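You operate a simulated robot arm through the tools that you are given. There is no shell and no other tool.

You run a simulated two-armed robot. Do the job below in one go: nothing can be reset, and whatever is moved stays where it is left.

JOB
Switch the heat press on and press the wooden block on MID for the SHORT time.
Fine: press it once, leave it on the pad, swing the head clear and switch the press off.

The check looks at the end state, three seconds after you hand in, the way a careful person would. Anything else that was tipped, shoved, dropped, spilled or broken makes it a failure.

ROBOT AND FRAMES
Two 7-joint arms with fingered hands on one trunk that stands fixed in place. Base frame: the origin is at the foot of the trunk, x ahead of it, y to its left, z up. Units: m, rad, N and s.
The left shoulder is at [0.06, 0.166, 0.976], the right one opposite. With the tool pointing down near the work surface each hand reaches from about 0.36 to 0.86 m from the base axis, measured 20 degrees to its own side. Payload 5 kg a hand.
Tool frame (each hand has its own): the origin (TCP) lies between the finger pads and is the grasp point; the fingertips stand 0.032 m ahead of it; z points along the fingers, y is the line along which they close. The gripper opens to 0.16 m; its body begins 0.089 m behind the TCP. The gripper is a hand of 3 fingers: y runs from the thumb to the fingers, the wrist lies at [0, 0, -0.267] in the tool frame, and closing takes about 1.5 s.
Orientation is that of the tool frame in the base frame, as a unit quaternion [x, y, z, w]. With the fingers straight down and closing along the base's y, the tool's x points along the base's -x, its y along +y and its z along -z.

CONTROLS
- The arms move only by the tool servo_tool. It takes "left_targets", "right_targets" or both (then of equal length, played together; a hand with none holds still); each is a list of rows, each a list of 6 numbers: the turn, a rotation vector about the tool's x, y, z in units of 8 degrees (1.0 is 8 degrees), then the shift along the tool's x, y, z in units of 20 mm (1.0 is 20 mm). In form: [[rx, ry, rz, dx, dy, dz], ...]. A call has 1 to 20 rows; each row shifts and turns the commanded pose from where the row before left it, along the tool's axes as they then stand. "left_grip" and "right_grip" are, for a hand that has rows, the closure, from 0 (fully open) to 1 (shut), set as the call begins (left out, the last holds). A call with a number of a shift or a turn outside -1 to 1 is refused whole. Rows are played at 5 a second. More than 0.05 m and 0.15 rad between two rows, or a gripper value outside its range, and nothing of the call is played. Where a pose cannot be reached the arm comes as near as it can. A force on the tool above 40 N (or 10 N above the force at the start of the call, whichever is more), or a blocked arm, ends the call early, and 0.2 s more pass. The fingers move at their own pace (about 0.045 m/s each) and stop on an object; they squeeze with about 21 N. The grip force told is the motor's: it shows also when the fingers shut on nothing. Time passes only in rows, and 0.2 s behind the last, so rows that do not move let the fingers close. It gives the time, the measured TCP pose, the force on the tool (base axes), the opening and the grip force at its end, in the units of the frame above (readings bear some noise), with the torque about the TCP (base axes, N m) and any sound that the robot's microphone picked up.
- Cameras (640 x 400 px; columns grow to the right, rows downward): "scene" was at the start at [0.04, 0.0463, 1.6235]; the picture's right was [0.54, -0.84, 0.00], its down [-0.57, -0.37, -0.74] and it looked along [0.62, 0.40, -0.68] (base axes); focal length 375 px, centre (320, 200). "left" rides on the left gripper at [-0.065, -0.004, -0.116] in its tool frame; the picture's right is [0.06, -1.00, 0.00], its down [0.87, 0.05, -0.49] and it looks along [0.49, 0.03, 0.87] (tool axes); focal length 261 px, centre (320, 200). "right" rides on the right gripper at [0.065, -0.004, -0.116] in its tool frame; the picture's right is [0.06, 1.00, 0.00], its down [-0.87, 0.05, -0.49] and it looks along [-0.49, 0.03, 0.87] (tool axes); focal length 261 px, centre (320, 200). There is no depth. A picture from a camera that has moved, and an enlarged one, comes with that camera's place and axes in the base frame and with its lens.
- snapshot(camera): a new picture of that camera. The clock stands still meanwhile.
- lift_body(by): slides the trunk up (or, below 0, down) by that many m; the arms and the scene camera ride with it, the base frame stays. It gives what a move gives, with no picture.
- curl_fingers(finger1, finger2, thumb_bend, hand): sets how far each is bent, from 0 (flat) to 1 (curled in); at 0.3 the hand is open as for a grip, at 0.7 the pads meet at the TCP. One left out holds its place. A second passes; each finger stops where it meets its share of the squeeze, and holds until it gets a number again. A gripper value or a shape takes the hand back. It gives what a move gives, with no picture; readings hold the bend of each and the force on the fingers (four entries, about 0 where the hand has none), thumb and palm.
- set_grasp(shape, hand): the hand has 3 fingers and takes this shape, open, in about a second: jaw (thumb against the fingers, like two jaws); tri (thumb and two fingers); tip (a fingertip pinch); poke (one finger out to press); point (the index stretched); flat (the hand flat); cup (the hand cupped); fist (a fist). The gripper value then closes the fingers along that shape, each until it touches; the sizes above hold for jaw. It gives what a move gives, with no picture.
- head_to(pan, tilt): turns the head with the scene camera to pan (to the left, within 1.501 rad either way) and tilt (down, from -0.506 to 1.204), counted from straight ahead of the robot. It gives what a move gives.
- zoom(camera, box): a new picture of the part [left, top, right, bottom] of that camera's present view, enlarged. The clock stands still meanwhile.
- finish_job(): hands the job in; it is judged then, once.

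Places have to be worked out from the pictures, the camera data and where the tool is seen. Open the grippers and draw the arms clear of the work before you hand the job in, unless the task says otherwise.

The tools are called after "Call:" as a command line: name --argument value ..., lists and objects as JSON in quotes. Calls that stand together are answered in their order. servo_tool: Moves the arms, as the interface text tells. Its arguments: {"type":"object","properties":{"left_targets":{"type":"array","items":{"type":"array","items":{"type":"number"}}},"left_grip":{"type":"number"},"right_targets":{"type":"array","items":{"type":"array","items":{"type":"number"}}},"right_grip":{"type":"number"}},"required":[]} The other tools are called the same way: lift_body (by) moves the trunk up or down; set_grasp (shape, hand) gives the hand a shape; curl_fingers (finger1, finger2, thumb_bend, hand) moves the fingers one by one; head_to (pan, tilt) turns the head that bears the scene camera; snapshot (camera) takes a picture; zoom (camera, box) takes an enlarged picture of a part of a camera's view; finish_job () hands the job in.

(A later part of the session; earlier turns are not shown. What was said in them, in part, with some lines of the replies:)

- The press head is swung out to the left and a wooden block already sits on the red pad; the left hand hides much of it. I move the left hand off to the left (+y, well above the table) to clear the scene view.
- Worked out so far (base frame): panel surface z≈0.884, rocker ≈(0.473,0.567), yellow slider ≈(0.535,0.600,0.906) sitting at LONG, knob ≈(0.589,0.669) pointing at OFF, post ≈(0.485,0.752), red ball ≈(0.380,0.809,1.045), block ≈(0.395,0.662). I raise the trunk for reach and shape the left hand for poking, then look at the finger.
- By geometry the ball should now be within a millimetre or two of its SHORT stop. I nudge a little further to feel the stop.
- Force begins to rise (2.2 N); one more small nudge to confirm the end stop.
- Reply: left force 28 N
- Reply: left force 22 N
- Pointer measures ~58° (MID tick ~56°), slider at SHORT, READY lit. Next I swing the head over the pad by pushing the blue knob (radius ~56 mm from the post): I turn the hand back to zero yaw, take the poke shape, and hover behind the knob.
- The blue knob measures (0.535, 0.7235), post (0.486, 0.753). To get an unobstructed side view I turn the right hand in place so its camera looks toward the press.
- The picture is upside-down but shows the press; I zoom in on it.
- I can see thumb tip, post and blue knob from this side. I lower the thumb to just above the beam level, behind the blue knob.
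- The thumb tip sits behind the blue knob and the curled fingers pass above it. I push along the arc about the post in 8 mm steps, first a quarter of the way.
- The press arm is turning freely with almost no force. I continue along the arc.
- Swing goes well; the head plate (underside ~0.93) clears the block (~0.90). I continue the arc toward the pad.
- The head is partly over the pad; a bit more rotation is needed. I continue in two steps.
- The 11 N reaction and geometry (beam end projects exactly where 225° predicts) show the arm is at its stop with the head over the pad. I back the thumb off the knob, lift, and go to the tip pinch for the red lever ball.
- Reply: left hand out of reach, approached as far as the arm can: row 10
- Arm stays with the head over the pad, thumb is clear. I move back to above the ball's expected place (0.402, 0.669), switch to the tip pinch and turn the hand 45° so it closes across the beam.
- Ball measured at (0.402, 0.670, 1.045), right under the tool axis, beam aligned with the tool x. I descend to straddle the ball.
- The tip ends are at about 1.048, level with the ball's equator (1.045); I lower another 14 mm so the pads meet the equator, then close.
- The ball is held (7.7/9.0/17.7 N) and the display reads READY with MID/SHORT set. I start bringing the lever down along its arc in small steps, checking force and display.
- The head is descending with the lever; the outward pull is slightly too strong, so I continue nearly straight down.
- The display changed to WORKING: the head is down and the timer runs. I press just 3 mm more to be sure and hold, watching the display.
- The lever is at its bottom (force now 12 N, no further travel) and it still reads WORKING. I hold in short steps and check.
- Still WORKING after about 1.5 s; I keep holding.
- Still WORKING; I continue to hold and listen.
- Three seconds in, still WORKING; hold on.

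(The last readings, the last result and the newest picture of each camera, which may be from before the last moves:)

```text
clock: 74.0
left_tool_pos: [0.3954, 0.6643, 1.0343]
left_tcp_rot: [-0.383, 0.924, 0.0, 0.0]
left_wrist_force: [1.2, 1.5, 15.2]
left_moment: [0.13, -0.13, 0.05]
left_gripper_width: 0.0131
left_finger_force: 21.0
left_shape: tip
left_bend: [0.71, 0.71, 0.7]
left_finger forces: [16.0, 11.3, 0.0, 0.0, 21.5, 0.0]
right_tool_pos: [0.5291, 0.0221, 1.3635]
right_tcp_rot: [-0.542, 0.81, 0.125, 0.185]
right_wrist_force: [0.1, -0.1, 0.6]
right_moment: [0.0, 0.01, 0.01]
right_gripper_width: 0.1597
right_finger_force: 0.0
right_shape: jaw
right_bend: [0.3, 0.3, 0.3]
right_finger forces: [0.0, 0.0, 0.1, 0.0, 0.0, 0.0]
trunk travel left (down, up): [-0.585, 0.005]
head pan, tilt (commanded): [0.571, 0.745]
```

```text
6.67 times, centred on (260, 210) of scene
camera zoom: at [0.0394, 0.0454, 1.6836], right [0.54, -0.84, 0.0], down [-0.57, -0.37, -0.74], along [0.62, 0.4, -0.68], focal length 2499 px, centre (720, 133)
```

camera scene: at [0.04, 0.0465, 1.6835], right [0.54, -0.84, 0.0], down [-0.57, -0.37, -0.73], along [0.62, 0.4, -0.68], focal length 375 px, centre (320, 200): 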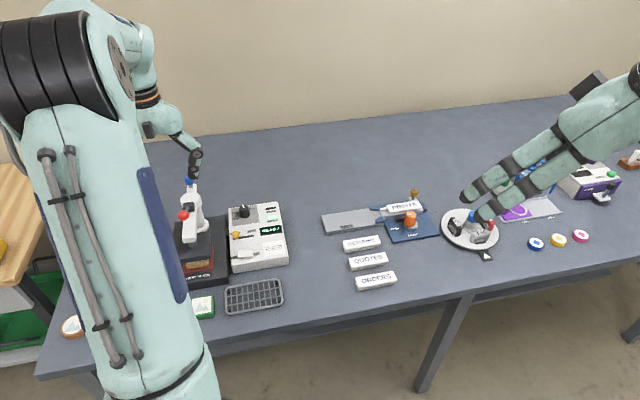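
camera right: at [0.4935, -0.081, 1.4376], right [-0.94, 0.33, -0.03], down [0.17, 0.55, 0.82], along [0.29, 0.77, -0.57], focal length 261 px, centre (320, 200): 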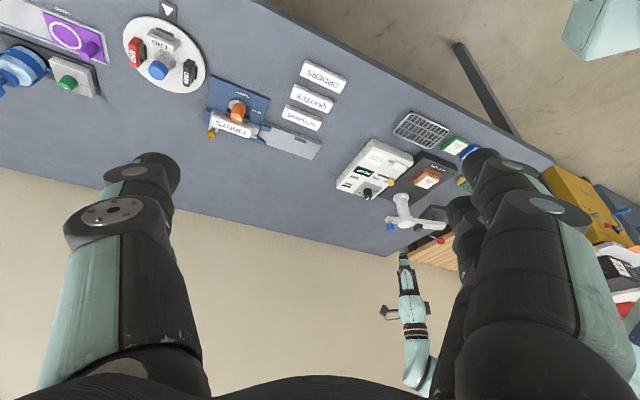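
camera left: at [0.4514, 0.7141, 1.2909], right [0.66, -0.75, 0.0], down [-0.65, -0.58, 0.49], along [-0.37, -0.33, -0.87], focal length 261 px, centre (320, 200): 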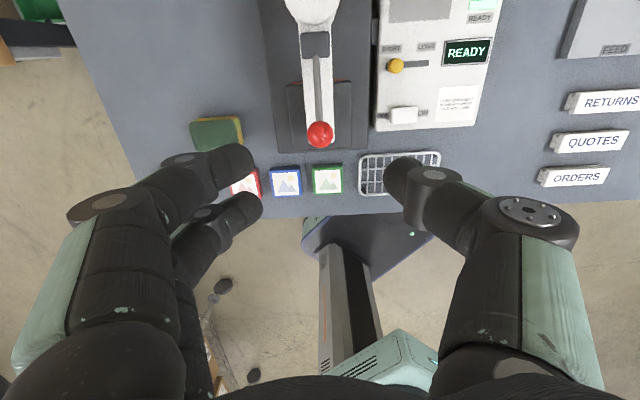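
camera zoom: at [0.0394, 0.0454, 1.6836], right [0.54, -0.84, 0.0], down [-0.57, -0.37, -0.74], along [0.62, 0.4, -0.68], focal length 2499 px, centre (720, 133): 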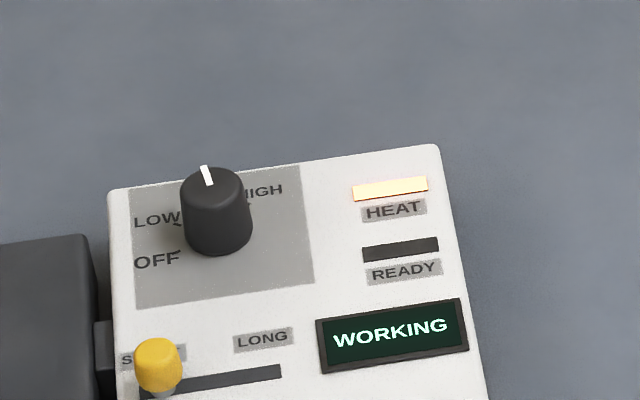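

Nearly four seconds, still WORKING; I keep holding the lever down.

Call:
servo_tool --left_targets '[[0, 0, 0, 0, 0, 0], [0, 0, 0, 0, 0, 0], [0, 0, 0, 0, 0, 0]]'

Call:
zoom --camera "scene" --box '[230, 180, 290, 240]'

```text
clock: 74.8
left_tool_pos: [0.3946, 0.6653, 1.0335]
left_tcp_rot: [-0.382, 0.924, 0.0, 0.0]
left_wrist_force: [1.0, 2.6, 15.0]
left_moment: [0.12, -0.11, 0.05]
left_gripper_width: 0.0131
left_finger_force: 20.8
left_shape: tip
left_bend: [0.71, 0.71, 0.7]
left_finger forces: [16.2, 11.2, 0.0, 0.0, 21.6, 0.1]
right_tool_pos: [0.5306, 0.0224, 1.3643]
right_tcp_rot: [-0.542, 0.81, 0.125, 0.185]
right_wrist_force: [-0.1, 0.4, -0.7]
right_moment: [0.01, 0.02, 0.01]
right_gripper_width: 0.1599
right_finger_force: 0.0
right_shape: jaw
right_bend: [0.3, 0.3, 0.3]
right_finger forces: [0.0, 0.0, 0.1, 0.0, 0.0, 0.1]
trunk travel left (down, up): [-0.585, 0.005]
head pan, tilt (commanded): [0.571, 0.745]
```

```text
6.67 times, centred on (260, 210) of scene
camera zoom: at [0.0394, 0.0454, 1.6836], right [0.54, -0.84, 0.0], down [-0.57, -0.37, -0.74], along [0.62, 0.4, -0.68], focal length 2499 px, centre (720, 133)
```

zoom: 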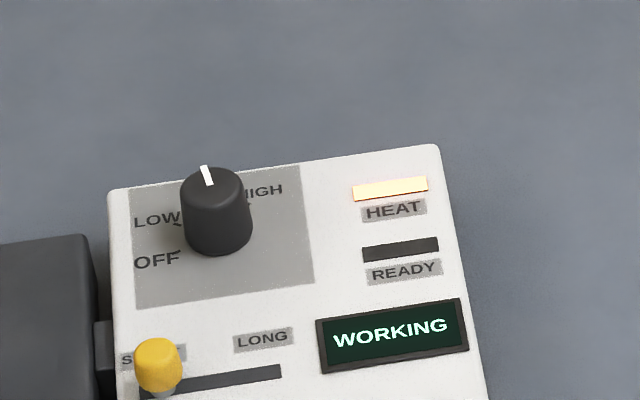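

Still WORKING at about 4.8 s; I hold another short while.

Call:
servo_tool --left_targets '[[0, 0, 0, 0, 0, 0], [0, 0, 0, 0, 0, 0], [0, 0, 0, 0, 0, 0], [0, 0, 0, 0, 0, 0]]'

Call:
zoom --camera "scene" --box '[230, 180, 290, 240]'

```text
clock: 75.8
left_tool_pos: [0.3945, 0.6635, 1.0329]
left_tcp_rot: [-0.382, 0.924, 0.0, 0.0]
left_wrist_force: [0.9, 2.9, 16.1]
left_moment: [0.13, -0.12, 0.03]
left_gripper_width: 0.0129
left_finger_force: 20.8
left_shape: tip
left_bend: [0.71, 0.71, 0.7]
left_finger forces: [16.0, 11.3, 0.0, 0.0, 21.9, 0.1]
right_tool_pos: [0.5299, 0.0224, 1.364]
right_tcp_rot: [-0.542, 0.81, 0.125, 0.186]
right_wrist_force: [-0.2, 0.0, -0.3]
right_moment: [0.02, 0.01, 0.0]
right_gripper_width: 0.1598
right_finger_force: 0.1
right_shape: jaw
right_bend: [0.3, 0.3, 0.3]
right_finger forces: [0.1, 0.0, 0.1, 0.0, 0.0, 0.1]
trunk travel left (down, up): [-0.585, 0.005]
head pan, tilt (commanded): [0.571, 0.745]
```

```text
6.67 times, centred on (260, 210) of scene
camera zoom: at [0.0394, 0.0454, 1.6836], right [0.54, -0.84, 0.0], down [-0.57, -0.37, -0.74], along [0.62, 0.4, -0.68], focal length 2499 px, centre (720, 133)
```

zoom: 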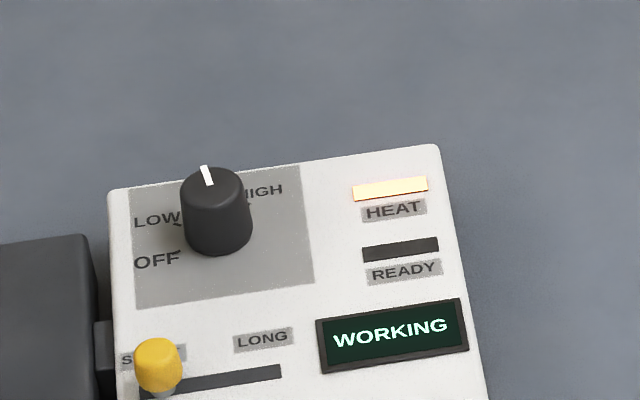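

5.6 s and still WORKING, no sound yet; I hold on.

Call:
servo_tool --left_targets '[[0, 0, 0, 0, 0, 0], [0, 0, 0, 0, 0, 0], [0, 0, 0, 0, 0, 0], [0, 0, 0, 0, 0, 0]]'

Call:
zoom --camera "scene" --box '[230, 180, 290, 240]'

```text
clock: 76.8
left_tool_pos: [0.3945, 0.6624, 1.0339]
left_tcp_rot: [-0.383, 0.924, 0.001, 0.0]
left_wrist_force: [1.9, 2.8, 17.4]
left_moment: [0.12, -0.17, 0.04]
left_gripper_width: 0.0134
left_finger_force: 21.3
left_shape: tip
left_bend: [0.72, 0.72, 0.7]
left_finger forces: [16.9, 12.1, 0.0, 0.0, 23.0, 0.0]
right_tool_pos: [0.5302, 0.0223, 1.3629]
right_tcp_rot: [-0.542, 0.81, 0.125, 0.186]
right_wrist_force: [0.2, 0.3, 0.5]
right_moment: [0.0, 0.0, 0.01]
right_gripper_width: 0.16
right_finger_force: 0.0
right_shape: jaw
right_bend: [0.3, 0.3, 0.3]
right_finger forces: [0.0, 0.0, 0.0, 0.0, 0.1, 0.1]
trunk travel left (down, up): [-0.585, 0.005]
head pan, tilt (commanded): [0.571, 0.745]
```

```text
6.67 times, centred on (260, 210) of scene
camera zoom: at [0.0394, 0.0453, 1.6837], right [0.54, -0.84, 0.0], down [-0.57, -0.37, -0.74], along [0.62, 0.4, -0.68], focal length 2499 px, centre (720, 133)
```

zoom: 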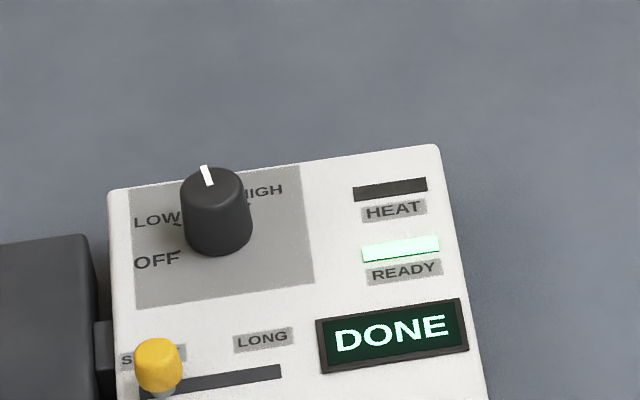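

DONE is shown. I raise the lever at once, retracing the same path upward.

Call:
servo_tool --left_targets '[[0, 0, 0, -0.05, 0, -0.2], [0, 0, 0, -0.03, 0, -0.35], [0, 0, 0, -0.05, 0, -0.35], [0, 0, 0, -0.12, 0, -0.345], [0, 0, 0, -0.18, 0, -0.4], [0, 0, 0, 0, 0, 0]]'

Call:
zoom --camera "scene" --box '[170, 160, 290, 280]'

Call:
zoom --camera "right" --box '[380, 170, 460, 260]'

```text
clock: 78.2
left_tool_pos: [0.402, 0.6713, 1.0639]
left_tcp_rot: [-0.383, 0.924, 0.0, 0.001]
left_wrist_force: [1.2, 0.3, -0.2]
left_moment: [-0.07, 0.07, 0.03]
left_gripper_width: 0.0119
left_finger_force: 20.6
left_shape: tip
left_bend: [0.71, 0.72, 0.7]
left_finger forces: [6.9, 13.5, 0.0, 0.0, 14.6, 0.1]
right_tool_pos: [0.5311, 0.0231, 1.3629]
right_tcp_rot: [-0.542, 0.81, 0.125, 0.185]
right_wrist_force: [0.1, 0.0, -0.8]
right_moment: [0.02, -0.01, 0.0]
right_gripper_width: 0.1598
right_finger_force: 0.1
right_shape: jaw
right_bend: [0.3, 0.3, 0.3]
right_finger forces: [0.1, 0.0, 0.1, 0.1, 0.0, 0.0]
trunk travel left (down, up): [-0.585, 0.005]
head pan, tilt (commanded): [0.571, 0.745]
```

```text
3.33 times, centred on (230, 220) of scene
camera zoom: at [0.0402, 0.0467, 1.6835], right [0.54, -0.84, 0.0], down [-0.57, -0.37, -0.73], along [0.62, 0.4, -0.68], focal length 1250 px, centre (620, 133)
```

zoom: 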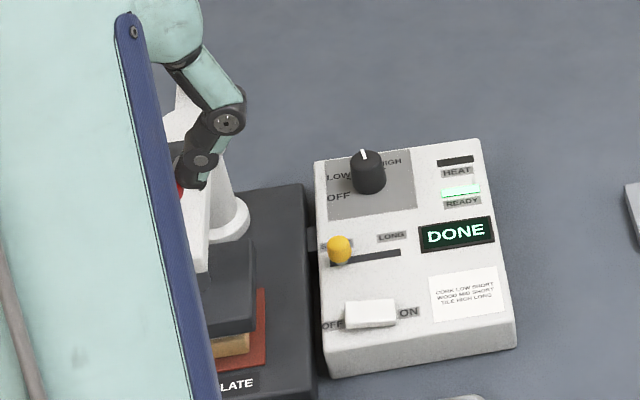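

```text
4.44 times, centred on (420, 215) of right
camera zoom: at [0.494, -0.0801, 1.4375], right [-0.94, 0.33, -0.03], down [0.17, 0.55, 0.82], along [0.28, 0.77, -0.57], focal length 1158 px, centre (-124, 133)
```

zoom: 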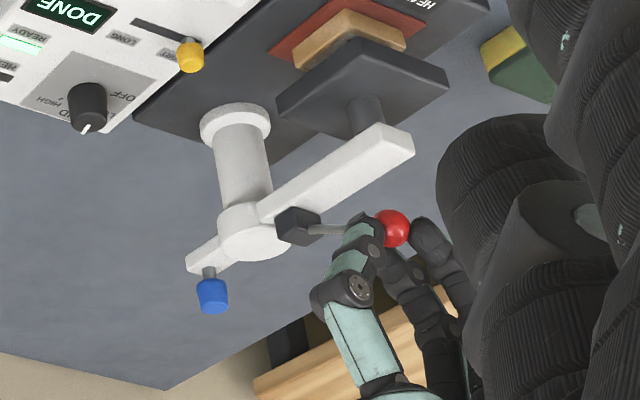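

The head is lifted off, the block stays on the pad, DONE shown. I raise the lever the last 2–3 mm, then loosen the pinch into a loose cage around the ball so I can lead the arm back round.

Call:
servo_tool --left_targets '[[0, 0, 0, -0.07, 0, -0.13], [0, 0, 0, 0, 0, 0]]'

Call:
servo_tool --left_targets '[[0, 0, 0, 0, 0, 0], [0, 0, 0, 0, 0, 0], [0, 0, 0, 0, 0, 0]]' --left_grip 0.87

Call:
zoom --camera "left" --box '[200, 70, 440, 260]'

Call:
zoom --camera "right" --box '[380, 170, 460, 260]'

```text
clock: 78.8
left_tool_pos: [0.4028, 0.6716, 1.0688]
left_tcp_rot: [-0.383, 0.924, -0.001, 0.0]
left_wrist_force: [-0.4, -2.0, 0.8]
left_moment: [-0.09, 0.07, 0.03]
left_gripper_width: 0.0115
left_finger_force: 20.9
left_shape: tip
left_bend: [0.72, 0.72, 0.7]
left_finger forces: [7.2, 14.1, 0.1, 0.0, 13.5, 0.0]
right_tool_pos: [0.5317, 0.022, 1.3634]
right_tcp_rot: [-0.542, 0.811, 0.125, 0.184]
right_wrist_force: [0.3, -0.5, 0.1]
right_moment: [-0.02, 0.01, 0.0]
right_gripper_width: 0.1599
right_finger_force: 0.0
right_shape: jaw
right_bend: [0.3, 0.3, 0.3]
right_finger forces: [0.0, 0.1, 0.0, 0.1, 0.1, 0.0]
trunk travel left (down, up): [-0.585, 0.005]
head pan, tilt (commanded): [0.571, 0.745]
```

```text
clock: 79.6
left_tool_pos: [0.4033, 0.6733, 1.0679]
left_tcp_rot: [-0.383, 0.924, 0.0, 0.0]
left_wrist_force: [0.9, 0.0, 0.4]
left_moment: [-0.04, -0.04, 0.01]
left_gripper_width: 0.0209
left_finger_force: 0.1
left_shape: tip
left_bend: [0.72, 0.72, 0.7]
left_finger forces: [0.0, 0.0, 0.1, 0.1, 0.8, 0.1]
right_tool_pos: [0.5318, 0.023, 1.3638]
right_tcp_rot: [-0.542, 0.81, 0.124, 0.185]
right_wrist_force: [-0.4, -0.6, -0.4]
right_moment: [-0.01, 0.02, -0.04]
right_gripper_width: 0.1598
right_finger_force: 0.0
right_shape: jaw
right_bend: [0.3, 0.3, 0.3]
right_finger forces: [0.0, 0.1, 0.0, 0.0, 0.0, 0.0]
trunk travel left (down, up): [-0.585, 0.005]
head pan, tilt (commanded): [0.571, 0.745]
```

```text
2.11 times, centred on (320, 165) of left
camera zoom: at [0.4513, 0.7155, 1.1835], right [0.66, -0.75, 0.0], down [-0.65, -0.58, 0.49], along [-0.37, -0.32, -0.87], focal length 549 px, centre (320, 274)
```

zoom: 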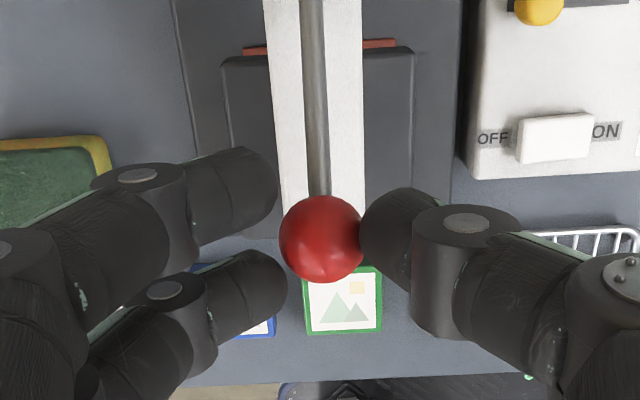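

```text
4.44 times, centred on (420, 215) of right
camera zoom: at [0.4939, -0.0803, 1.4376], right [-0.94, 0.33, -0.03], down [0.17, 0.55, 0.82], along [0.28, 0.77, -0.57], focal length 1158 px, centre (-124, 133)
```

zoom: 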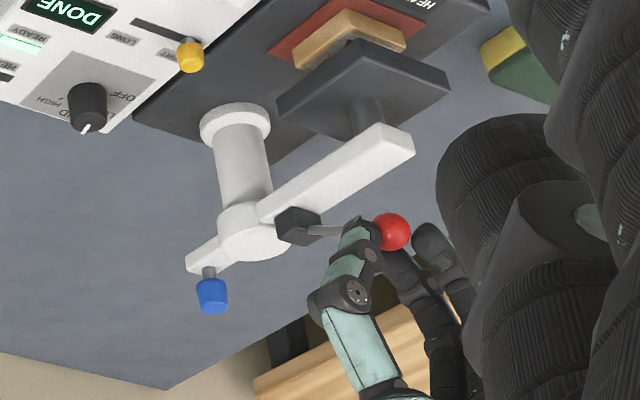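

The ball is loosely caged and the lever stays up by itself. I lead it around the post clockwise, hand turning with the beam, first 18°.

Call:
servo_tool --left_targets '[[0, 0, 0.75, 0, 0.62, 0], [0, 0, 0.75, 0, 0.62, 0], [0, 0, 0.75, 0, 0.62, 0], [0, 0, 0, 0, 0, 0]]'

Call:
zoom --camera "left" --box '[200, 70, 440, 260]'

Call:
zoom --camera "right" --box '[380, 170, 460, 260]'

```text
clock: 80.6
left_tool_pos: [0.3776, 0.7006, 1.067]
left_tcp_rot: [-0.233, 0.973, 0.0, 0.0]
left_wrist_force: [-0.5, 0.0, 0.3]
left_moment: [0.02, 0.01, 0.02]
left_gripper_width: 0.0207
left_finger_force: 0.2
left_shape: tip
left_bend: [0.72, 0.72, 0.7]
left_finger forces: [0.1, 0.0, 0.1, 0.0, 0.1, 0.1]
right_tool_pos: [0.5312, 0.0237, 1.3633]
right_tcp_rot: [-0.542, 0.811, 0.124, 0.184]
right_wrist_force: [0.2, -0.1, -0.2]
right_moment: [-0.02, 0.0, 0.02]
right_gripper_width: 0.1601
right_finger_force: 0.0
right_shape: jaw
right_bend: [0.3, 0.3, 0.3]
right_finger forces: [0.1, 0.1, 0.0, 0.1, 0.1, 0.0]
trunk travel left (down, up): [-0.585, 0.005]
head pan, tilt (commanded): [0.571, 0.745]
```

```text
2.11 times, centred on (320, 165) of left
camera zoom: at [0.4377, 0.7264, 1.1821], right [0.4, -0.92, 0.0], down [-0.8, -0.35, 0.49], along [-0.45, -0.19, -0.87], focal length 549 px, centre (320, 274)
```

zoom: 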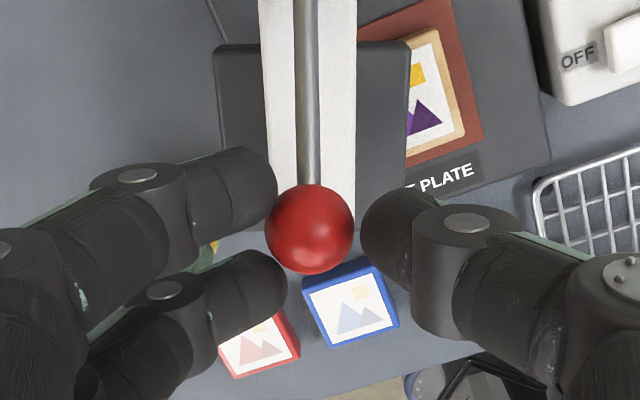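

```text
4.44 times, centred on (420, 215) of right
camera zoom: at [0.4941, -0.0805, 1.4375], right [-0.94, 0.33, -0.03], down [0.17, 0.55, 0.82], along [0.28, 0.77, -0.57], focal length 1158 px, centre (-124, 133)
```

zoom: 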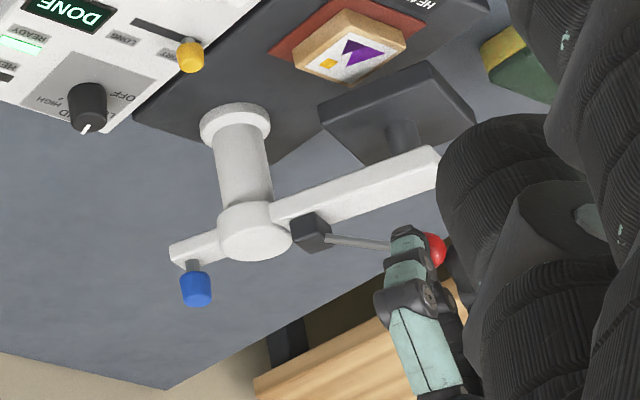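

Works smoothly; the block's picture has turned vivid. I continue round with a small inward correction.

Call:
servo_tool --left_targets '[[0, 0, 0.75, -0.09, 0.62, 0], [0, 0, 0.75, -0.09, 0.62, 0], [0, 0, 0.75, -0.09, 0.62, 0], [0, 0, 0.75, -0.09, 0.62, 0], [0, 0, 0, 0, 0, 0]]'

Call:
zoom --camera "left" --box '[200, 70, 440, 260]'

```text
clock: 81.8
left_tool_pos: [0.3707, 0.7493, 1.0678]
left_tcp_rot: [-0.025, 1.0, 0.0, 0.0]
left_wrist_force: [-0.6, 0.0, 0.0]
left_moment: [0.04, -0.01, 0.01]
left_gripper_width: 0.0205
left_finger_force: 0.0
left_shape: tip
left_bend: [0.72, 0.72, 0.7]
left_finger forces: [0.0, 0.0, 0.0, 0.0, 0.0, 0.1]
right_tool_pos: [0.5308, 0.0229, 1.3655]
right_tcp_rot: [-0.542, 0.81, 0.125, 0.185]
right_wrist_force: [0.4, -0.4, -0.5]
right_moment: [0.03, 0.0, -0.03]
right_gripper_width: 0.1599
right_finger_force: 0.1
right_shape: jaw
right_bend: [0.3, 0.3, 0.3]
right_finger forces: [0.0, 0.0, 0.0, 0.1, 0.0, 0.1]
trunk travel left (down, up): [-0.585, 0.005]
head pan, tilt (commanded): [0.571, 0.745]
```

```text
2.11 times, centred on (320, 165) of left
camera zoom: at [0.4359, 0.7489, 1.1838], right [-0.01, -1.0, 0.0], down [-0.87, 0.01, 0.49], along [-0.49, 0.01, -0.87], focal length 549 px, centre (320, 274)
```

zoom: 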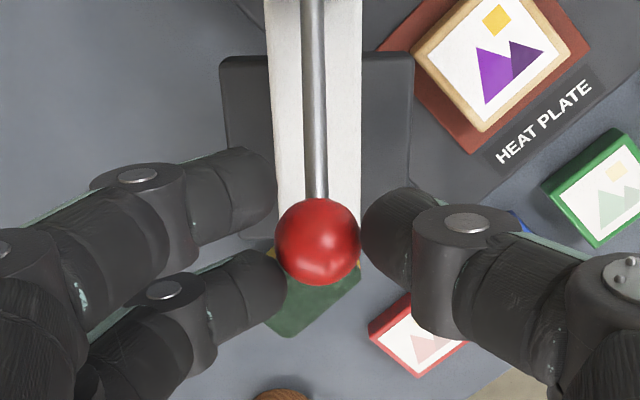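

Now at about 182°, ball still centred. I continue the remaining ~30° toward the original rest position.

Call:
servo_tool --left_targets '[[0, 0, 0.75, -0.05, 0.62, 0], [0, 0, 0.75, -0.05, 0.62, 0], [0, 0, 0.75, -0.05, 0.62, 0], [0, 0, 0.75, -0.05, 0.62, 0], [0, 0, 0, 0, 0, 0]]'

Call:
zoom --camera "left" --box '[200, 70, 440, 260]'

Call:
snapshot --camera "right"

```text
clock: 83.0
left_tool_pos: [0.3812, 0.7998, 1.0678]
left_tcp_rot: [0.183, 0.983, -0.001, 0.0]
left_wrist_force: [0.0, 0.8, 0.3]
left_moment: [-0.02, -0.04, -0.02]
left_gripper_width: 0.0208
left_finger_force: 0.1
left_shape: tip
left_bend: [0.72, 0.72, 0.7]
left_finger forces: [0.1, 0.0, 0.0, 0.0, 0.0, 0.1]
right_tool_pos: [0.5303, 0.0229, 1.3639]
right_tcp_rot: [-0.542, 0.81, 0.125, 0.184]
right_wrist_force: [0.0, -0.4, 0.2]
right_moment: [0.04, 0.01, 0.03]
right_gripper_width: 0.16
right_finger_force: 0.1
right_shape: jaw
right_bend: [0.3, 0.3, 0.3]
right_finger forces: [0.1, 0.0, 0.0, 0.0, 0.1, 0.1]
trunk travel left (down, up): [-0.585, 0.005]
head pan, tilt (commanded): [0.571, 0.745]
```

```text
2.11 times, centred on (320, 165) of left
camera zoom: at [0.4399, 0.7726, 1.1832], right [-0.42, -0.91, 0.0], down [-0.79, 0.36, 0.49], along [-0.45, 0.2, -0.87], focal length 549 px, centre (320, 274)
```

zoom: 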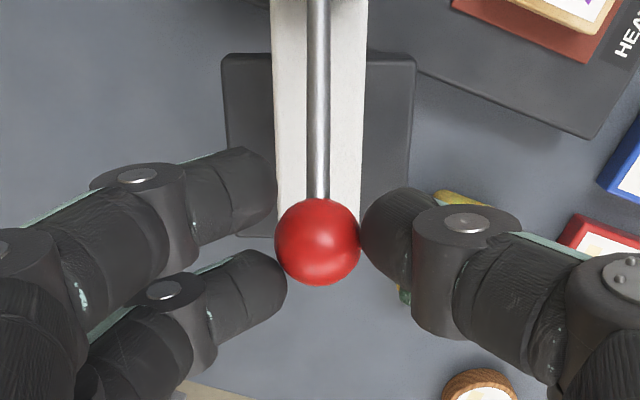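

```text
taken
camera right: at [0.4937, -0.0804, 1.4376], right [-0.94, 0.33, -0.03], down [0.17, 0.55, 0.82], along [0.28, 0.77, -0.57], focal length 261 px, centre (320, 200)
```

right: 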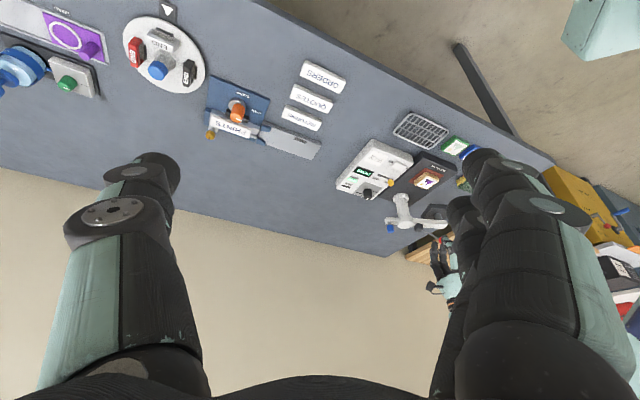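

At about 156°, nearly the original rest position (~152°); a last 4° step, then I open and lift off.

Call:
servo_tool --left_targets '[[0, 0, 0.5, -0.03, 0.41, 0], [0, 0, 0, 0, 0, 0], [0, 0, 0, 0, 0, 0]]'

Call:
servo_tool --left_targets '[[0, 0, 0, 0, 0, 0], [0, 0, 0, 0, 0, 0], [0, 0, 0, 0, 0, 0], [0, 0, 0, 0, 0, 0], [0, 0, 0, 0, 0, 0]]' --left_grip 0.6

Call:
zoom --camera "left" --box '[160, 40, 480, 280]'

```text
clock: 83.8
left_tool_pos: [0.3858, 0.8077, 1.0688]
left_tcp_rot: [0.217, 0.976, 0.0, -0.001]
left_wrist_force: [-0.4, 2.0, 0.5]
left_moment: [0.02, -0.05, 0.03]
left_gripper_width: 0.0211
left_finger_force: 0.1
left_shape: tip
left_bend: [0.72, 0.72, 0.7]
left_finger forces: [0.1, 1.1, 0.0, 0.0, 0.1, 0.0]
right_tool_pos: [0.531, 0.0229, 1.3638]
right_tcp_rot: [-0.542, 0.81, 0.125, 0.185]
right_wrist_force: [0.7, 0.2, 0.4]
right_moment: [0.0, -0.03, -0.02]
right_gripper_width: 0.1599
right_finger_force: 0.0
right_shape: jaw
right_bend: [0.3, 0.3, 0.3]
right_finger forces: [0.0, 0.0, 0.0, 0.0, 0.0, 0.0]
trunk travel left (down, up): [-0.585, 0.005]
head pan, tilt (commanded): [0.571, 0.745]
```

```text
clock: 85.0
left_tool_pos: [0.3838, 0.8075, 1.0692]
left_tcp_rot: [0.217, 0.976, 0.0, 0.0]
left_wrist_force: [0.3, -0.8, 0.3]
left_moment: [-0.01, 0.01, 0.04]
left_gripper_width: 0.0635
left_finger_force: 0.0
left_shape: tip
left_bend: [0.73, 0.73, 0.7]
left_finger forces: [0.1, 0.0, 0.0, 0.0, 0.0, 0.0]
right_tool_pos: [0.5306, 0.0235, 1.3636]
right_tcp_rot: [-0.541, 0.811, 0.125, 0.185]
right_wrist_force: [-0.7, -0.8, 0.2]
right_moment: [0.03, -0.02, -0.01]
right_gripper_width: 0.1597
right_finger_force: 0.0
right_shape: jaw
right_bend: [0.3, 0.3, 0.3]
right_finger forces: [0.0, 0.0, 0.0, 0.0, 0.0, 0.1]
trunk travel left (down, up): [-0.585, 0.005]
head pan, tilt (commanded): [0.571, 0.745]
```

```text
1.67 times, centred on (320, 160) of left
camera zoom: at [0.4418, 0.7748, 1.1834], right [-0.48, -0.88, 0.0], down [-0.76, 0.42, 0.49], along [-0.43, 0.23, -0.87], focal length 434 px, centre (320, 267)
```

zoom: 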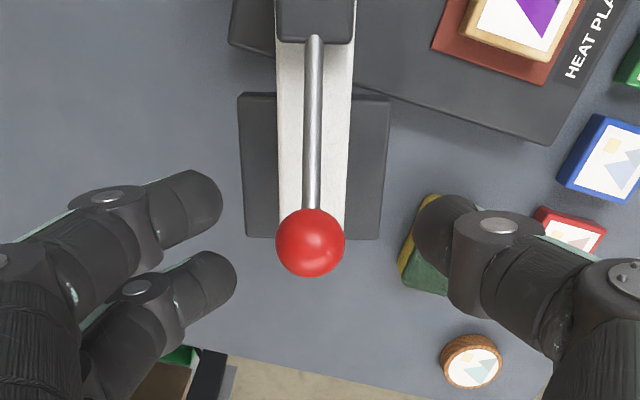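

The ball is free and the head rests clear of the pad. I lift straight up, then turn back to zero yaw and move over toward the power rocker.

Call:
servo_tool --left_targets '[[0, 0, 0, 0, 0, -1], [0, 0, 0, 0, 0, -1], [0, 0, 0, 0, 0, -1], [0, 0, 0, 0, 0, -1], [0, 0, 0, 0, 0, -1], [0, 0, -0.8, 0, 0, 0], [0, 0, -0.8, 0, 0, 0], [0, 0, -0.8, 0, 0, 0], [0, 0, -0.73, 0, 0, 0]]'

Call:
servo_tool --left_targets '[[0, 0, 0, -0.33, -0.96, 0], [0, 0, 0, -0.33, -0.96, 0], [0, 0, 0, -0.33, -0.96, 0], [0, 0, 0, -0.33, -0.96, 0], [0, 0, 0, -0.33, -0.96, 0], [0, 0, 0, -0.33, -0.96, 0], [0, 0, 0, -0.33, -0.96, 0], [0, 0, 0, -0.33, -0.96, 0], [0, 0, 0, -0.33, -0.96, 0], [0, 0, 0, -0.33, -0.96, 0], [0, 0, 0, -0.33, -0.96, 0], [0, 0, 0, -0.33, -0.96, 0]]'

Call:
set_grasp --hand "left" --shape "poke"

Call:
snapshot --camera "left"

Call:
zoom --camera "right" --box '[330, 110, 480, 290]'

```text
clock: 87.0
left_tool_pos: [0.3854, 0.8049, 1.1679]
left_tcp_rot: [-0.002, 1.0, 0.0, 0.0]
left_wrist_force: [-0.6, 0.8, -1.1]
left_moment: [0.0, 0.01, 0.0]
left_gripper_width: 0.0638
left_finger_force: 0.0
left_shape: tip
left_bend: [0.73, 0.73, 0.7]
left_finger forces: [0.1, 0.0, 0.1, 0.0, 0.1, 0.0]
right_tool_pos: [0.532, 0.0234, 1.3633]
right_tcp_rot: [-0.542, 0.81, 0.125, 0.185]
right_wrist_force: [0.2, -0.4, 0.4]
right_moment: [0.0, 0.01, -0.02]
right_gripper_width: 0.16
right_finger_force: 0.0
right_shape: jaw
right_bend: [0.3, 0.3, 0.3]
right_finger forces: [0.0, 0.1, 0.0, 0.0, 0.1, 0.1]
trunk travel left (down, up): [-0.585, 0.005]
head pan, tilt (commanded): [0.571, 0.745]
```

```text
clock: 89.6
left_tool_pos: [0.4636, 0.5763, 1.1658]
left_tcp_rot: [0.0, 1.0, 0.001, 0.001]
left_wrist_force: [0.5, 0.2, 1.1]
left_moment: [-0.04, 0.02, 0.0]
left_gripper_width: 0.0633
left_finger_force: 0.0
left_shape: tip
left_bend: [0.73, 0.73, 0.7]
left_finger forces: [0.0, 0.0, 0.0, 0.0, 0.0, 0.0]
right_tool_pos: [0.5314, 0.0221, 1.3638]
right_tcp_rot: [-0.542, 0.811, 0.123, 0.184]
right_wrist_force: [-0.7, -0.8, 0.3]
right_moment: [0.01, -0.01, -0.02]
right_gripper_width: 0.1598
right_finger_force: 0.0
right_shape: jaw
right_bend: [0.3, 0.3, 0.3]
right_finger forces: [0.1, 0.1, 0.0, 0.0, 0.1, 0.1]
trunk travel left (down, up): [-0.585, 0.005]
head pan, tilt (commanded): [0.571, 0.745]
```

```text
clock: 90.5
left_tool_pos: [0.4632, 0.5762, 1.1663]
left_tcp_rot: [0.0, 1.0, 0.0, 0.0]
left_wrist_force: [-1.1, -0.3, 0.6]
left_moment: [0.01, -0.01, 0.0]
left_gripper_width: 0.0
left_finger_force: 0.0
left_shape: poke
left_bend: [1.0, 1.0, 0.46]
left_finger forces: [0.0, 0.1, 0.0, 0.0, 0.1, 0.1]
right_tool_pos: [0.5308, 0.0213, 1.3638]
right_tcp_rot: [-0.542, 0.811, 0.124, 0.185]
right_wrist_force: [0.7, -0.1, 0.4]
right_moment: [-0.01, 0.01, 0.01]
right_gripper_width: 0.1599
right_finger_force: 0.0
right_shape: jaw
right_bend: [0.3, 0.3, 0.3]
right_finger forces: [0.0, 0.0, 0.0, 0.1, 0.1, 0.0]
trunk travel left (down, up): [-0.585, 0.005]
head pan, tilt (commanded): [0.571, 0.745]
```

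```text
taken
camera left: at [0.5277, 0.5722, 1.2813], right [-0.06, -1.0, 0.0], down [-0.87, 0.05, 0.49], along [-0.49, 0.03, -0.87], focal length 261 px, centre (320, 200)
```

left: 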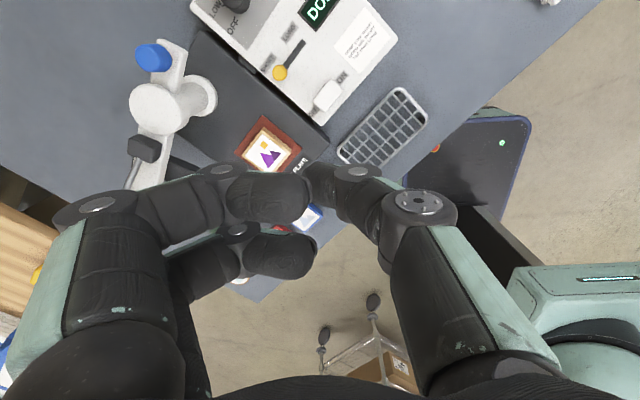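

```text
2.22 times, centred on (405, 200) of right
camera zoom: at [0.4939, -0.0802, 1.4376], right [-0.94, 0.33, -0.03], down [0.17, 0.55, 0.82], along [0.28, 0.77, -0.57], focal length 579 px, centre (131, 200)
```

zoom: 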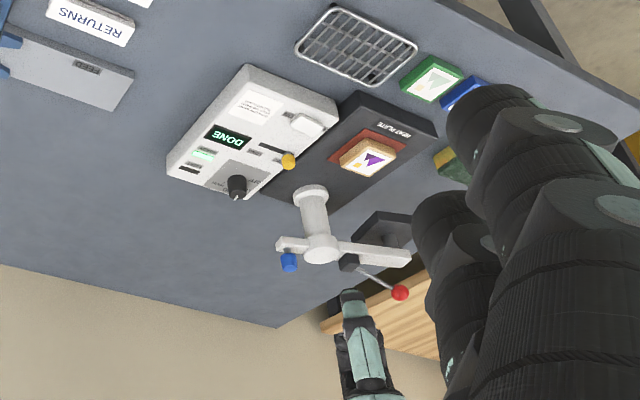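

The press arm is back in its original place, head clear. I zoom on the rocker to place the thumb over its OFF end.

Call:
zoom --camera "left" --box '[240, 20, 400, 150]'

```text
3.08 times, centred on (320, 85) of left
camera zoom: at [0.5277, 0.5722, 1.2813], right [-0.06, -1.0, 0.0], down [-0.87, 0.05, 0.49], along [-0.49, 0.03, -0.87], focal length 802 px, centre (320, 554)
```

zoom: 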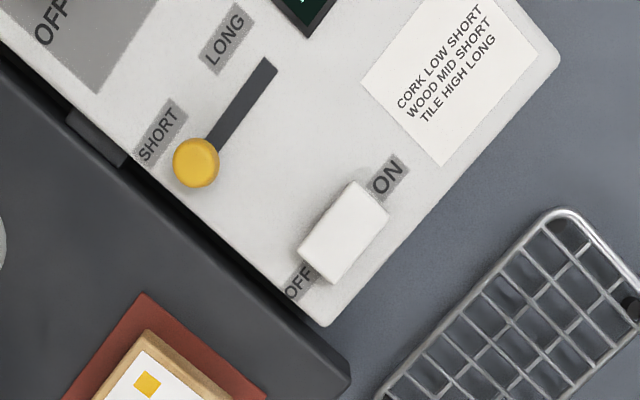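

OFF end ≈(0.464,0.577). I descend to ~17 mm above it.

Call:
servo_tool --left_targets '[[0, 0, 0, -0.1, -0.05, 1], [0, 0, 0, 0, 0, 1], [0, 0, 0, 0, 0, 1], [0, 0, 0, 0, 0, 1], [0, 0, 0, 0, 0, 1], [0, 0, 0, 0, 0, 1], [0, 0, 0, 0, 0, 1], [0, 0, 0, 0, 0, 1], [0, 0, 0, 0, 0, 1], [0, 0, 0, 0, 0, 1], [0, 0, 0, 0, 0, 1], [0, 0, 0, 0, 0, 0.2], [0, 0, 0, 0, 0, 0]]'

Call:
zoom --camera "left" --box '[200, 80, 440, 280]'

Call:
zoom --camera "scene" --box '[190, 180, 300, 290]'

Call:
zoom --camera "right" --box '[340, 120, 440, 220]'

```text
clock: 93.3
left_tool_pos: [0.4656, 0.5721, 0.9437]
left_tcp_rot: [-0.001, 1.0, 0.001, -0.001]
left_wrist_force: [-0.4, 0.7, 0.6]
left_moment: [0.01, 0.03, 0.01]
left_gripper_width: 0.0
left_finger_force: 0.1
left_shape: poke
left_bend: [1.0, 1.0, 0.46]
left_finger forces: [0.0, 0.1, 0.0, 0.1, 0.1, 0.1]
right_tool_pos: [0.5303, 0.0232, 1.364]
right_tcp_rot: [-0.542, 0.811, 0.125, 0.185]
right_wrist_force: [0.0, -0.3, -1.2]
right_moment: [0.05, -0.03, 0.0]
right_gripper_width: 0.1597
right_finger_force: 0.0
right_shape: jaw
right_bend: [0.3, 0.3, 0.3]
right_finger forces: [0.1, 0.0, 0.0, 0.1, 0.1, 0.0]
trunk travel left (down, up): [-0.585, 0.005]
head pan, tilt (commanded): [0.571, 0.745]
```

```text
2.00 times, centred on (320, 180) of left
camera zoom: at [0.5306, 0.5678, 1.059], right [-0.06, -1.0, 0.0], down [-0.87, 0.05, 0.49], along [-0.49, 0.03, -0.87], focal length 521 px, centre (320, 240)
```

zoom: 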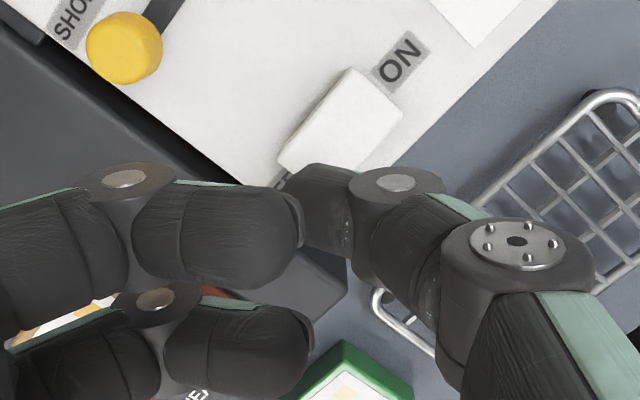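

```text
3.64 times, centred on (245, 235) of scene
camera zoom: at [0.0401, 0.0466, 1.6835], right [0.54, -0.84, 0.0], down [-0.57, -0.37, -0.73], along [0.62, 0.4, -0.68], focal length 1363 px, centre (593, 73)
```

zoom: 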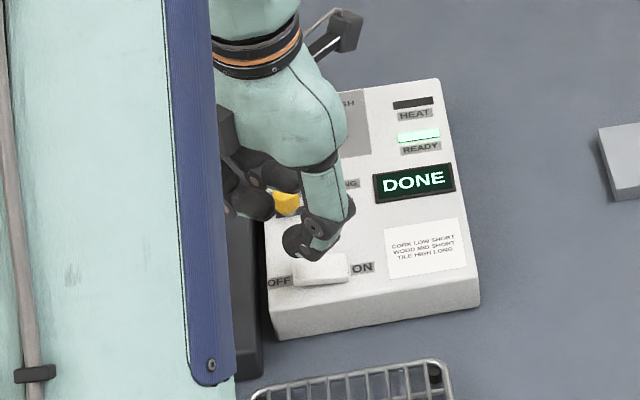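

```text
4.00 times, centred on (390, 170) of right
camera zoom: at [0.494, -0.0802, 1.4375], right [-0.94, 0.33, -0.03], down [0.17, 0.55, 0.82], along [0.28, 0.77, -0.57], focal length 1043 px, centre (40, 320)
```

zoom: 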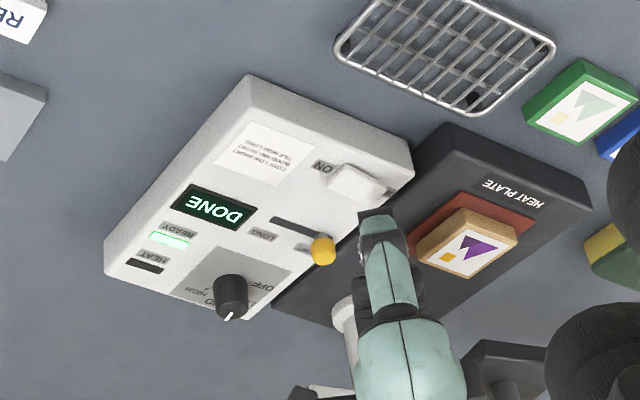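

The tip is over the OFF half; I shift 3–4 mm further toward the OFF end and press down slowly.

Call:
servo_tool --left_targets '[[0, 0, 0, 0.1, 0.18, 0], [0, 0, 0, 0, 0, 0.2], [0, 0, 0, 0, 0, 0.2], [0, 0, 0, 0, 0, 0.2], [0, 0, 0, 0, 0, 0.15], [0, 0, 0, 0, 0, 0.15]]'

Call:
zoom --camera "scene" --box '[190, 180, 300, 290]'

```text
clock: 94.7
left_tool_pos: [0.4627, 0.5773, 0.9268]
left_tcp_rot: [-0.001, 1.0, 0.0, 0.0]
left_wrist_force: [-0.5, 0.4, 0.2]
left_moment: [-0.01, 0.01, 0.0]
left_gripper_width: 0.0
left_finger_force: 0.0
left_shape: poke
left_bend: [1.0, 1.0, 0.46]
left_finger forces: [0.0, 0.1, 0.0, 0.1, 0.4, 0.0]
right_tool_pos: [0.5309, 0.0229, 1.3638]
right_tcp_rot: [-0.542, 0.811, 0.125, 0.184]
right_wrist_force: [-0.2, -0.6, 0.7]
right_moment: [0.02, -0.01, 0.04]
right_gripper_width: 0.1602
right_finger_force: 0.0
right_shape: jaw
right_bend: [0.3, 0.3, 0.3]
right_finger forces: [0.0, 0.0, 0.1, 0.0, 0.1, 0.1]
trunk travel left (down, up): [-0.585, 0.005]
head pan, tilt (commanded): [0.571, 0.745]
```

```text
3.64 times, centred on (245, 235) of scene
camera zoom: at [0.0401, 0.0465, 1.6836], right [0.54, -0.84, 0.0], down [-0.57, -0.37, -0.73], along [0.62, 0.4, -0.68], focal length 1363 px, centre (593, 73)
```

zoom: 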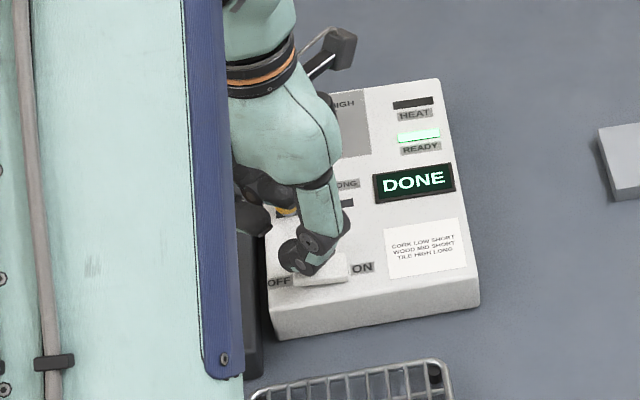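

The thumb just touches (0.4 N), display still on; I press a few millimetres more.

Call:
servo_tool --left_targets '[[0, 0, 0, 0, 0, 0.1], [0, 0, 0, 0, 0, 0.1], [0, 0, 0, 0, 0, 0.1]]'

Call:
zoom --camera "scene" --box '[190, 180, 300, 290]'

```text
clock: 95.5
left_tool_pos: [0.4631, 0.5779, 0.9225]
left_tcp_rot: [0.0, 1.0, 0.001, 0.001]
left_wrist_force: [-1.3, -2.1, 11.1]
left_moment: [-0.02, -0.05, 0.01]
left_gripper_width: 0.0001
left_finger_force: 0.0
left_shape: poke
left_bend: [1.0, 1.0, 0.46]
left_finger forces: [0.1, 0.0, 0.1, 0.0, 10.6, 0.1]
right_tool_pos: [0.5312, 0.0218, 1.3632]
right_tcp_rot: [-0.542, 0.811, 0.124, 0.184]
right_wrist_force: [0.8, -0.2, 0.7]
right_moment: [-0.02, 0.02, -0.01]
right_gripper_width: 0.1599
right_finger_force: 0.0
right_shape: jaw
right_bend: [0.3, 0.3, 0.3]
right_finger forces: [0.0, 0.0, 0.1, 0.0, 0.0, 0.0]
trunk travel left (down, up): [-0.585, 0.005]
head pan, tilt (commanded): [0.571, 0.745]
```

```text
3.64 times, centred on (245, 235) of scene
camera zoom: at [0.0394, 0.0457, 1.6838], right [0.54, -0.84, 0.0], down [-0.57, -0.37, -0.74], along [0.62, 0.4, -0.68], focal length 1363 px, centre (593, 73)
```

zoom: 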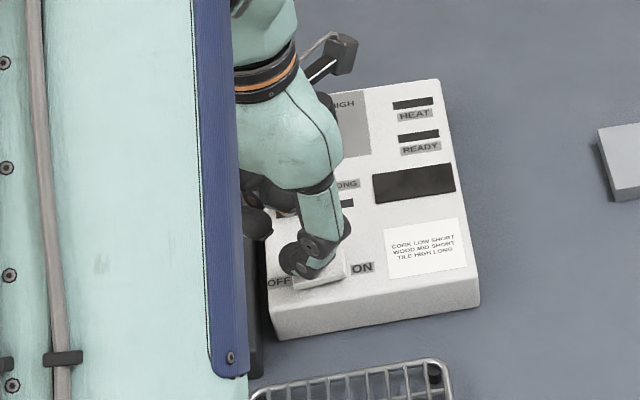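

The display and lamps are dark: the press is off. I lift straight up off the panel.

Call:
servo_tool --left_targets '[[0, 0, 0, 0, 0, -0.5], [0, 0, 0, 0, 0, -1], [0, 0, 0, 0, 0, -1], [0, 0, 0, 0, 0, -1], [0, 0, 0, 0, 0, -1], [0, 0, 0, 0, 0, -1], [0, 0, 0, 0, 0, -1], [0, 0, 0, 0, 0, -1], [0, 0, 0, 0, 0, -1], [0, 0, 0, 0, 0, -1], [0, 0, 0, 0, 0, -1], [0, 0, 0, 0, 0, -1], [0, 0, 0, 0, 0, -1], [0, 0, 0, 0, 0, -1], [0, 0, 0, 0, 0, -1], [0, 0, 0, 0, 0, -1], [0, 0, 0, 0, 0, -1]]'

Call:
snapshot --camera "left"

Call:
zoom --camera "right" --box '[330, 110, 480, 290]'

```text
clock: 99.1
left_tool_pos: [0.4641, 0.5763, 1.2506]
left_tcp_rot: [-0.001, 1.0, -0.001, 0.0]
left_wrist_force: [0.6, 0.4, 0.1]
left_moment: [0.0, -0.01, 0.01]
left_gripper_width: 0.0002
left_finger_force: 0.1
left_shape: poke
left_bend: [1.0, 1.0, 0.46]
left_finger forces: [0.0, 0.0, 0.0, 0.0, 0.0, 0.0]
right_tool_pos: [0.5303, 0.0224, 1.3634]
right_tcp_rot: [-0.541, 0.811, 0.124, 0.185]
right_wrist_force: [0.9, -1.1, 0.2]
right_moment: [-0.01, 0.01, 0.01]
right_gripper_width: 0.1599
right_finger_force: 0.0
right_shape: jaw
right_bend: [0.3, 0.3, 0.3]
right_finger forces: [0.0, 0.1, 0.0, 0.0, 0.1, 0.0]
trunk travel left (down, up): [-0.585, 0.005]
head pan, tilt (commanded): [0.571, 0.745]
```

```text
taken
camera left: at [0.5282, 0.5721, 1.3659], right [-0.06, -1.0, 0.0], down [-0.87, 0.05, 0.49], along [-0.49, 0.03, -0.87], focal length 261 px, centre (320, 200)
```

left: 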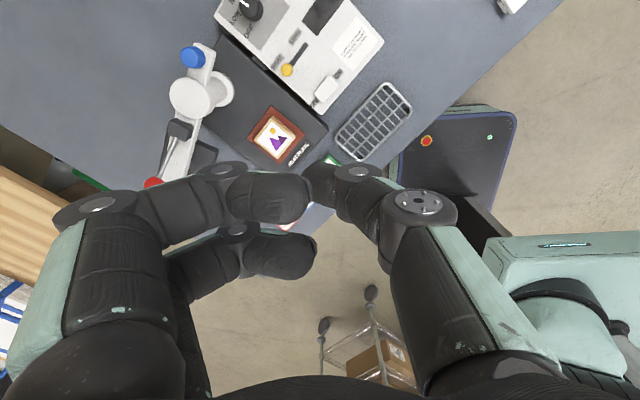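

```text
2.22 times, centred on (405, 200) of right
camera zoom: at [0.4937, -0.0804, 1.4376], right [-0.94, 0.33, -0.03], down [0.17, 0.55, 0.82], along [0.28, 0.77, -0.57], focal length 579 px, centre (131, 200)
```

zoom: 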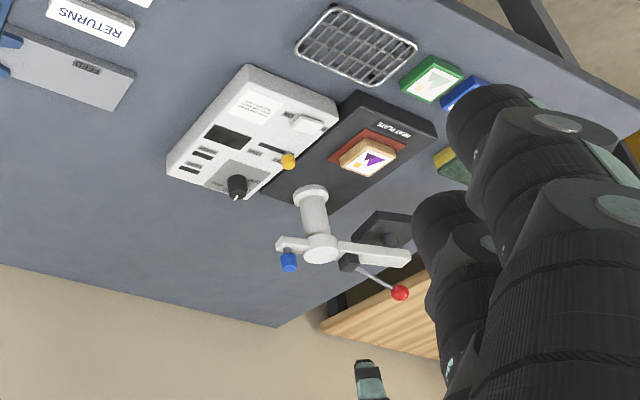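

Everything is in place: block on the pad with its vivid print, head swung clear, panel dark. I open the left hand and draw it back near its start, and return the right hand to its starting attitude.

Call:
servo_tool --left_targets '[[0, 0, 0, 0.89, -0.98, 0], [0, 0, 0, 0.89, -0.98, 0], [0, 0, 0, 0.89, -0.98, 0], [0, 0, 0, 0.89, -0.98, 0], [0, 0, 0, 0.89, -0.98, 0], [0, 0, 0, 0.89, -0.98, 0], [0, 0, 0, 0.89, -0.98, 0], [0, 0, 0, 0.89, -0.98, 0], [0, 0, 0, 0.89, -0.98, 0], [0, 0, 0, 0.89, -0.98, 0], [0, 0, 0, 0.89, -0.98, 0]]'

Call:
set_grasp --hand "left" --shape "jaw"

Call:
servo_tool --right_targets '[[0, 0.8, 0, 0, 0, 0], [0, 0.8, 0, 0, 0, 0], [0, 0.8, 0, 0, 0, 0], [0, 0.8, 0, 0, 0, 0], [0, 0, 0.94, 0, 0, 0], [0, 0, 0.94, 0, 0, 0], [0, 0, 0.94, 0, 0, 0], [0, 0, 0.94, 0, 0, 0], [0, 0, 0.94, 0, 0, 0], [0, 0, 0.94, 0, 0, 0], [0, 0, 0.94, 0, 0, 0], [0, 0, 0.94, 0, 0, 0], [0, 0, 0.94, 0, 0, 0]]'

Call:
snapshot --camera "scene"

Call:
snapshot --camera "left"

Call:
snapshot --camera "right"

```text
clock: 101.5
left_tool_pos: [0.2682, 0.3614, 1.2489]
left_tcp_rot: [0.0, 1.0, 0.001, 0.0]
left_wrist_force: [-0.4, -0.4, 0.4]
left_moment: [0.01, -0.03, 0.02]
left_gripper_width: 0.0
left_finger_force: 0.0
left_shape: poke
left_bend: [1.0, 1.0, 0.46]
left_finger forces: [0.1, 0.0, 0.0, 0.0, 0.1, 0.0]
right_tool_pos: [0.5293, 0.0219, 1.3646]
right_tcp_rot: [-0.542, 0.811, 0.123, 0.184]
right_wrist_force: [0.0, 0.1, 0.0]
right_moment: [0.04, -0.03, -0.02]
right_gripper_width: 0.1598
right_finger_force: 0.1
right_shape: jaw
right_bend: [0.3, 0.3, 0.3]
right_finger forces: [0.0, 0.0, 0.0, 0.1, 0.0, 0.0]
trunk travel left (down, up): [-0.585, 0.005]
head pan, tilt (commanded): [0.571, 0.745]
```

```text
clock: 102.4
left_tool_pos: [0.2692, 0.3623, 1.2493]
left_tcp_rot: [-0.001, 1.0, 0.0, 0.0]
left_wrist_force: [-0.3, 0.1, -1.0]
left_moment: [0.06, 0.02, 0.0]
left_gripper_width: 0.16
left_finger_force: 0.1
left_shape: jaw
left_bend: [0.3, 0.3, 0.3]
left_finger forces: [0.0, 0.0, 0.0, 0.1, 0.0, 0.0]
right_tool_pos: [0.5298, 0.022, 1.3634]
right_tcp_rot: [-0.542, 0.81, 0.125, 0.184]
right_wrist_force: [0.0, 0.8, -0.2]
right_moment: [-0.03, 0.0, 0.01]
right_gripper_width: 0.1599
right_finger_force: 0.1
right_shape: jaw
right_bend: [0.3, 0.3, 0.3]
right_finger forces: [0.1, 0.0, 0.1, 0.1, 0.1, 0.0]
trunk travel left (down, up): [-0.585, 0.005]
head pan, tilt (commanded): [0.571, 0.745]
```

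```text
clock: 105.2
left_tool_pos: [0.2676, 0.3632, 1.2494]
left_tcp_rot: [-0.001, 1.0, 0.0, 0.0]
left_wrist_force: [0.2, 0.1, -0.2]
left_moment: [0.02, 0.01, 0.02]
left_gripper_width: 0.1598
left_finger_force: 0.0
left_shape: jaw
left_bend: [0.3, 0.3, 0.3]
left_finger forces: [0.0, 0.0, 0.0, 0.0, 0.0, 0.0]
right_tool_pos: [0.5315, 0.0223, 1.3621]
right_tcp_rot: [0.003, 1.0, 0.001, -0.001]
right_wrist_force: [-0.3, -0.6, -0.8]
right_moment: [-0.02, -0.04, 0.0]
right_gripper_width: 0.1598
right_finger_force: 0.0
right_shape: jaw
right_bend: [0.3, 0.3, 0.3]
right_finger forces: [0.1, 0.1, 0.1, 0.0, 0.0, 0.1]
trunk travel left (down, up): [-0.585, 0.005]
head pan, tilt (commanded): [0.571, 0.745]
```

```text
taken
camera scene: at [0.0399, 0.0466, 1.6835], right [0.54, -0.84, 0.0], down [-0.57, -0.37, -0.74], along [0.62, 0.4, -0.68], focal length 375 px, centre (320, 200)
```

scene: 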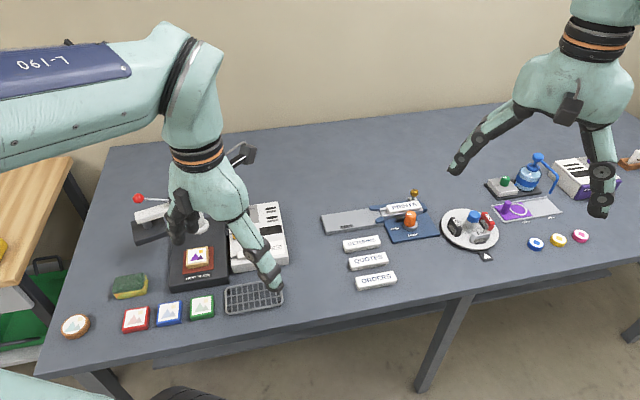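

```text
taken
camera left: at [0.333, 0.3582, 1.3643], right [-0.06, -1.0, 0.0], down [-0.87, 0.05, 0.49], along [-0.49, 0.03, -0.87], focal length 261 px, centre (320, 200)
```

left: 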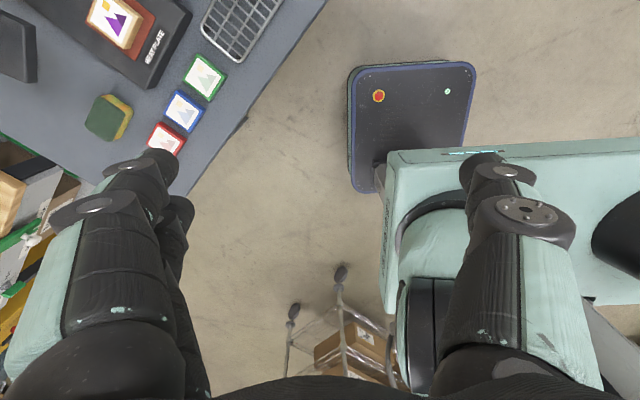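

```text
taken
camera right: at [0.4666, 0.0175, 1.4762], right [-0.06, 1.0, 0.0], down [0.87, 0.05, 0.49], along [0.49, 0.03, -0.87], focal length 261 px, centre (320, 200)
```

right: 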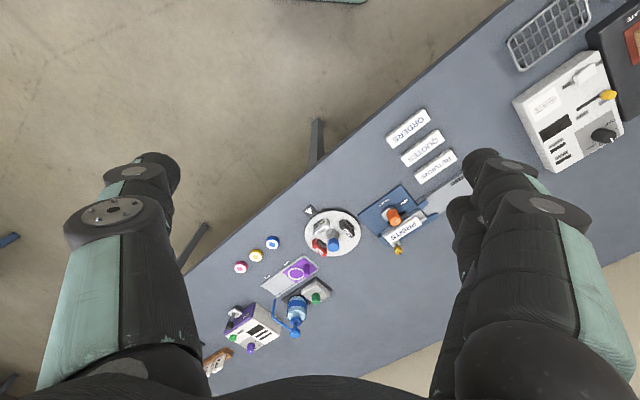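

The final pictures show the block on the pad with its print, the press head clear, the panel dark, everything else untouched, and both hands open and well above the table. I hand the job in.

Call:
finish_job

```text
The job is handed in.
```

I pressed the wooden block once on MID for the SHORT time and left it on the pad. The display went from WORKING to DONE before I lifted the lever, and the block's print came out vivid.

- **Press:** switched off, with the display and lamps dark. The head is swung clear, back in its starting position.
- **Settings left as used:** the heat knob is still at MID and the timer slider at SHORT. I turned the press off at the power rocker only.
- **Surroundings:** the final pictures show nothing else on the table tipped or moved. Both hands are open and well above the table.

I've handed the job in; I haven't seen the result of the check.
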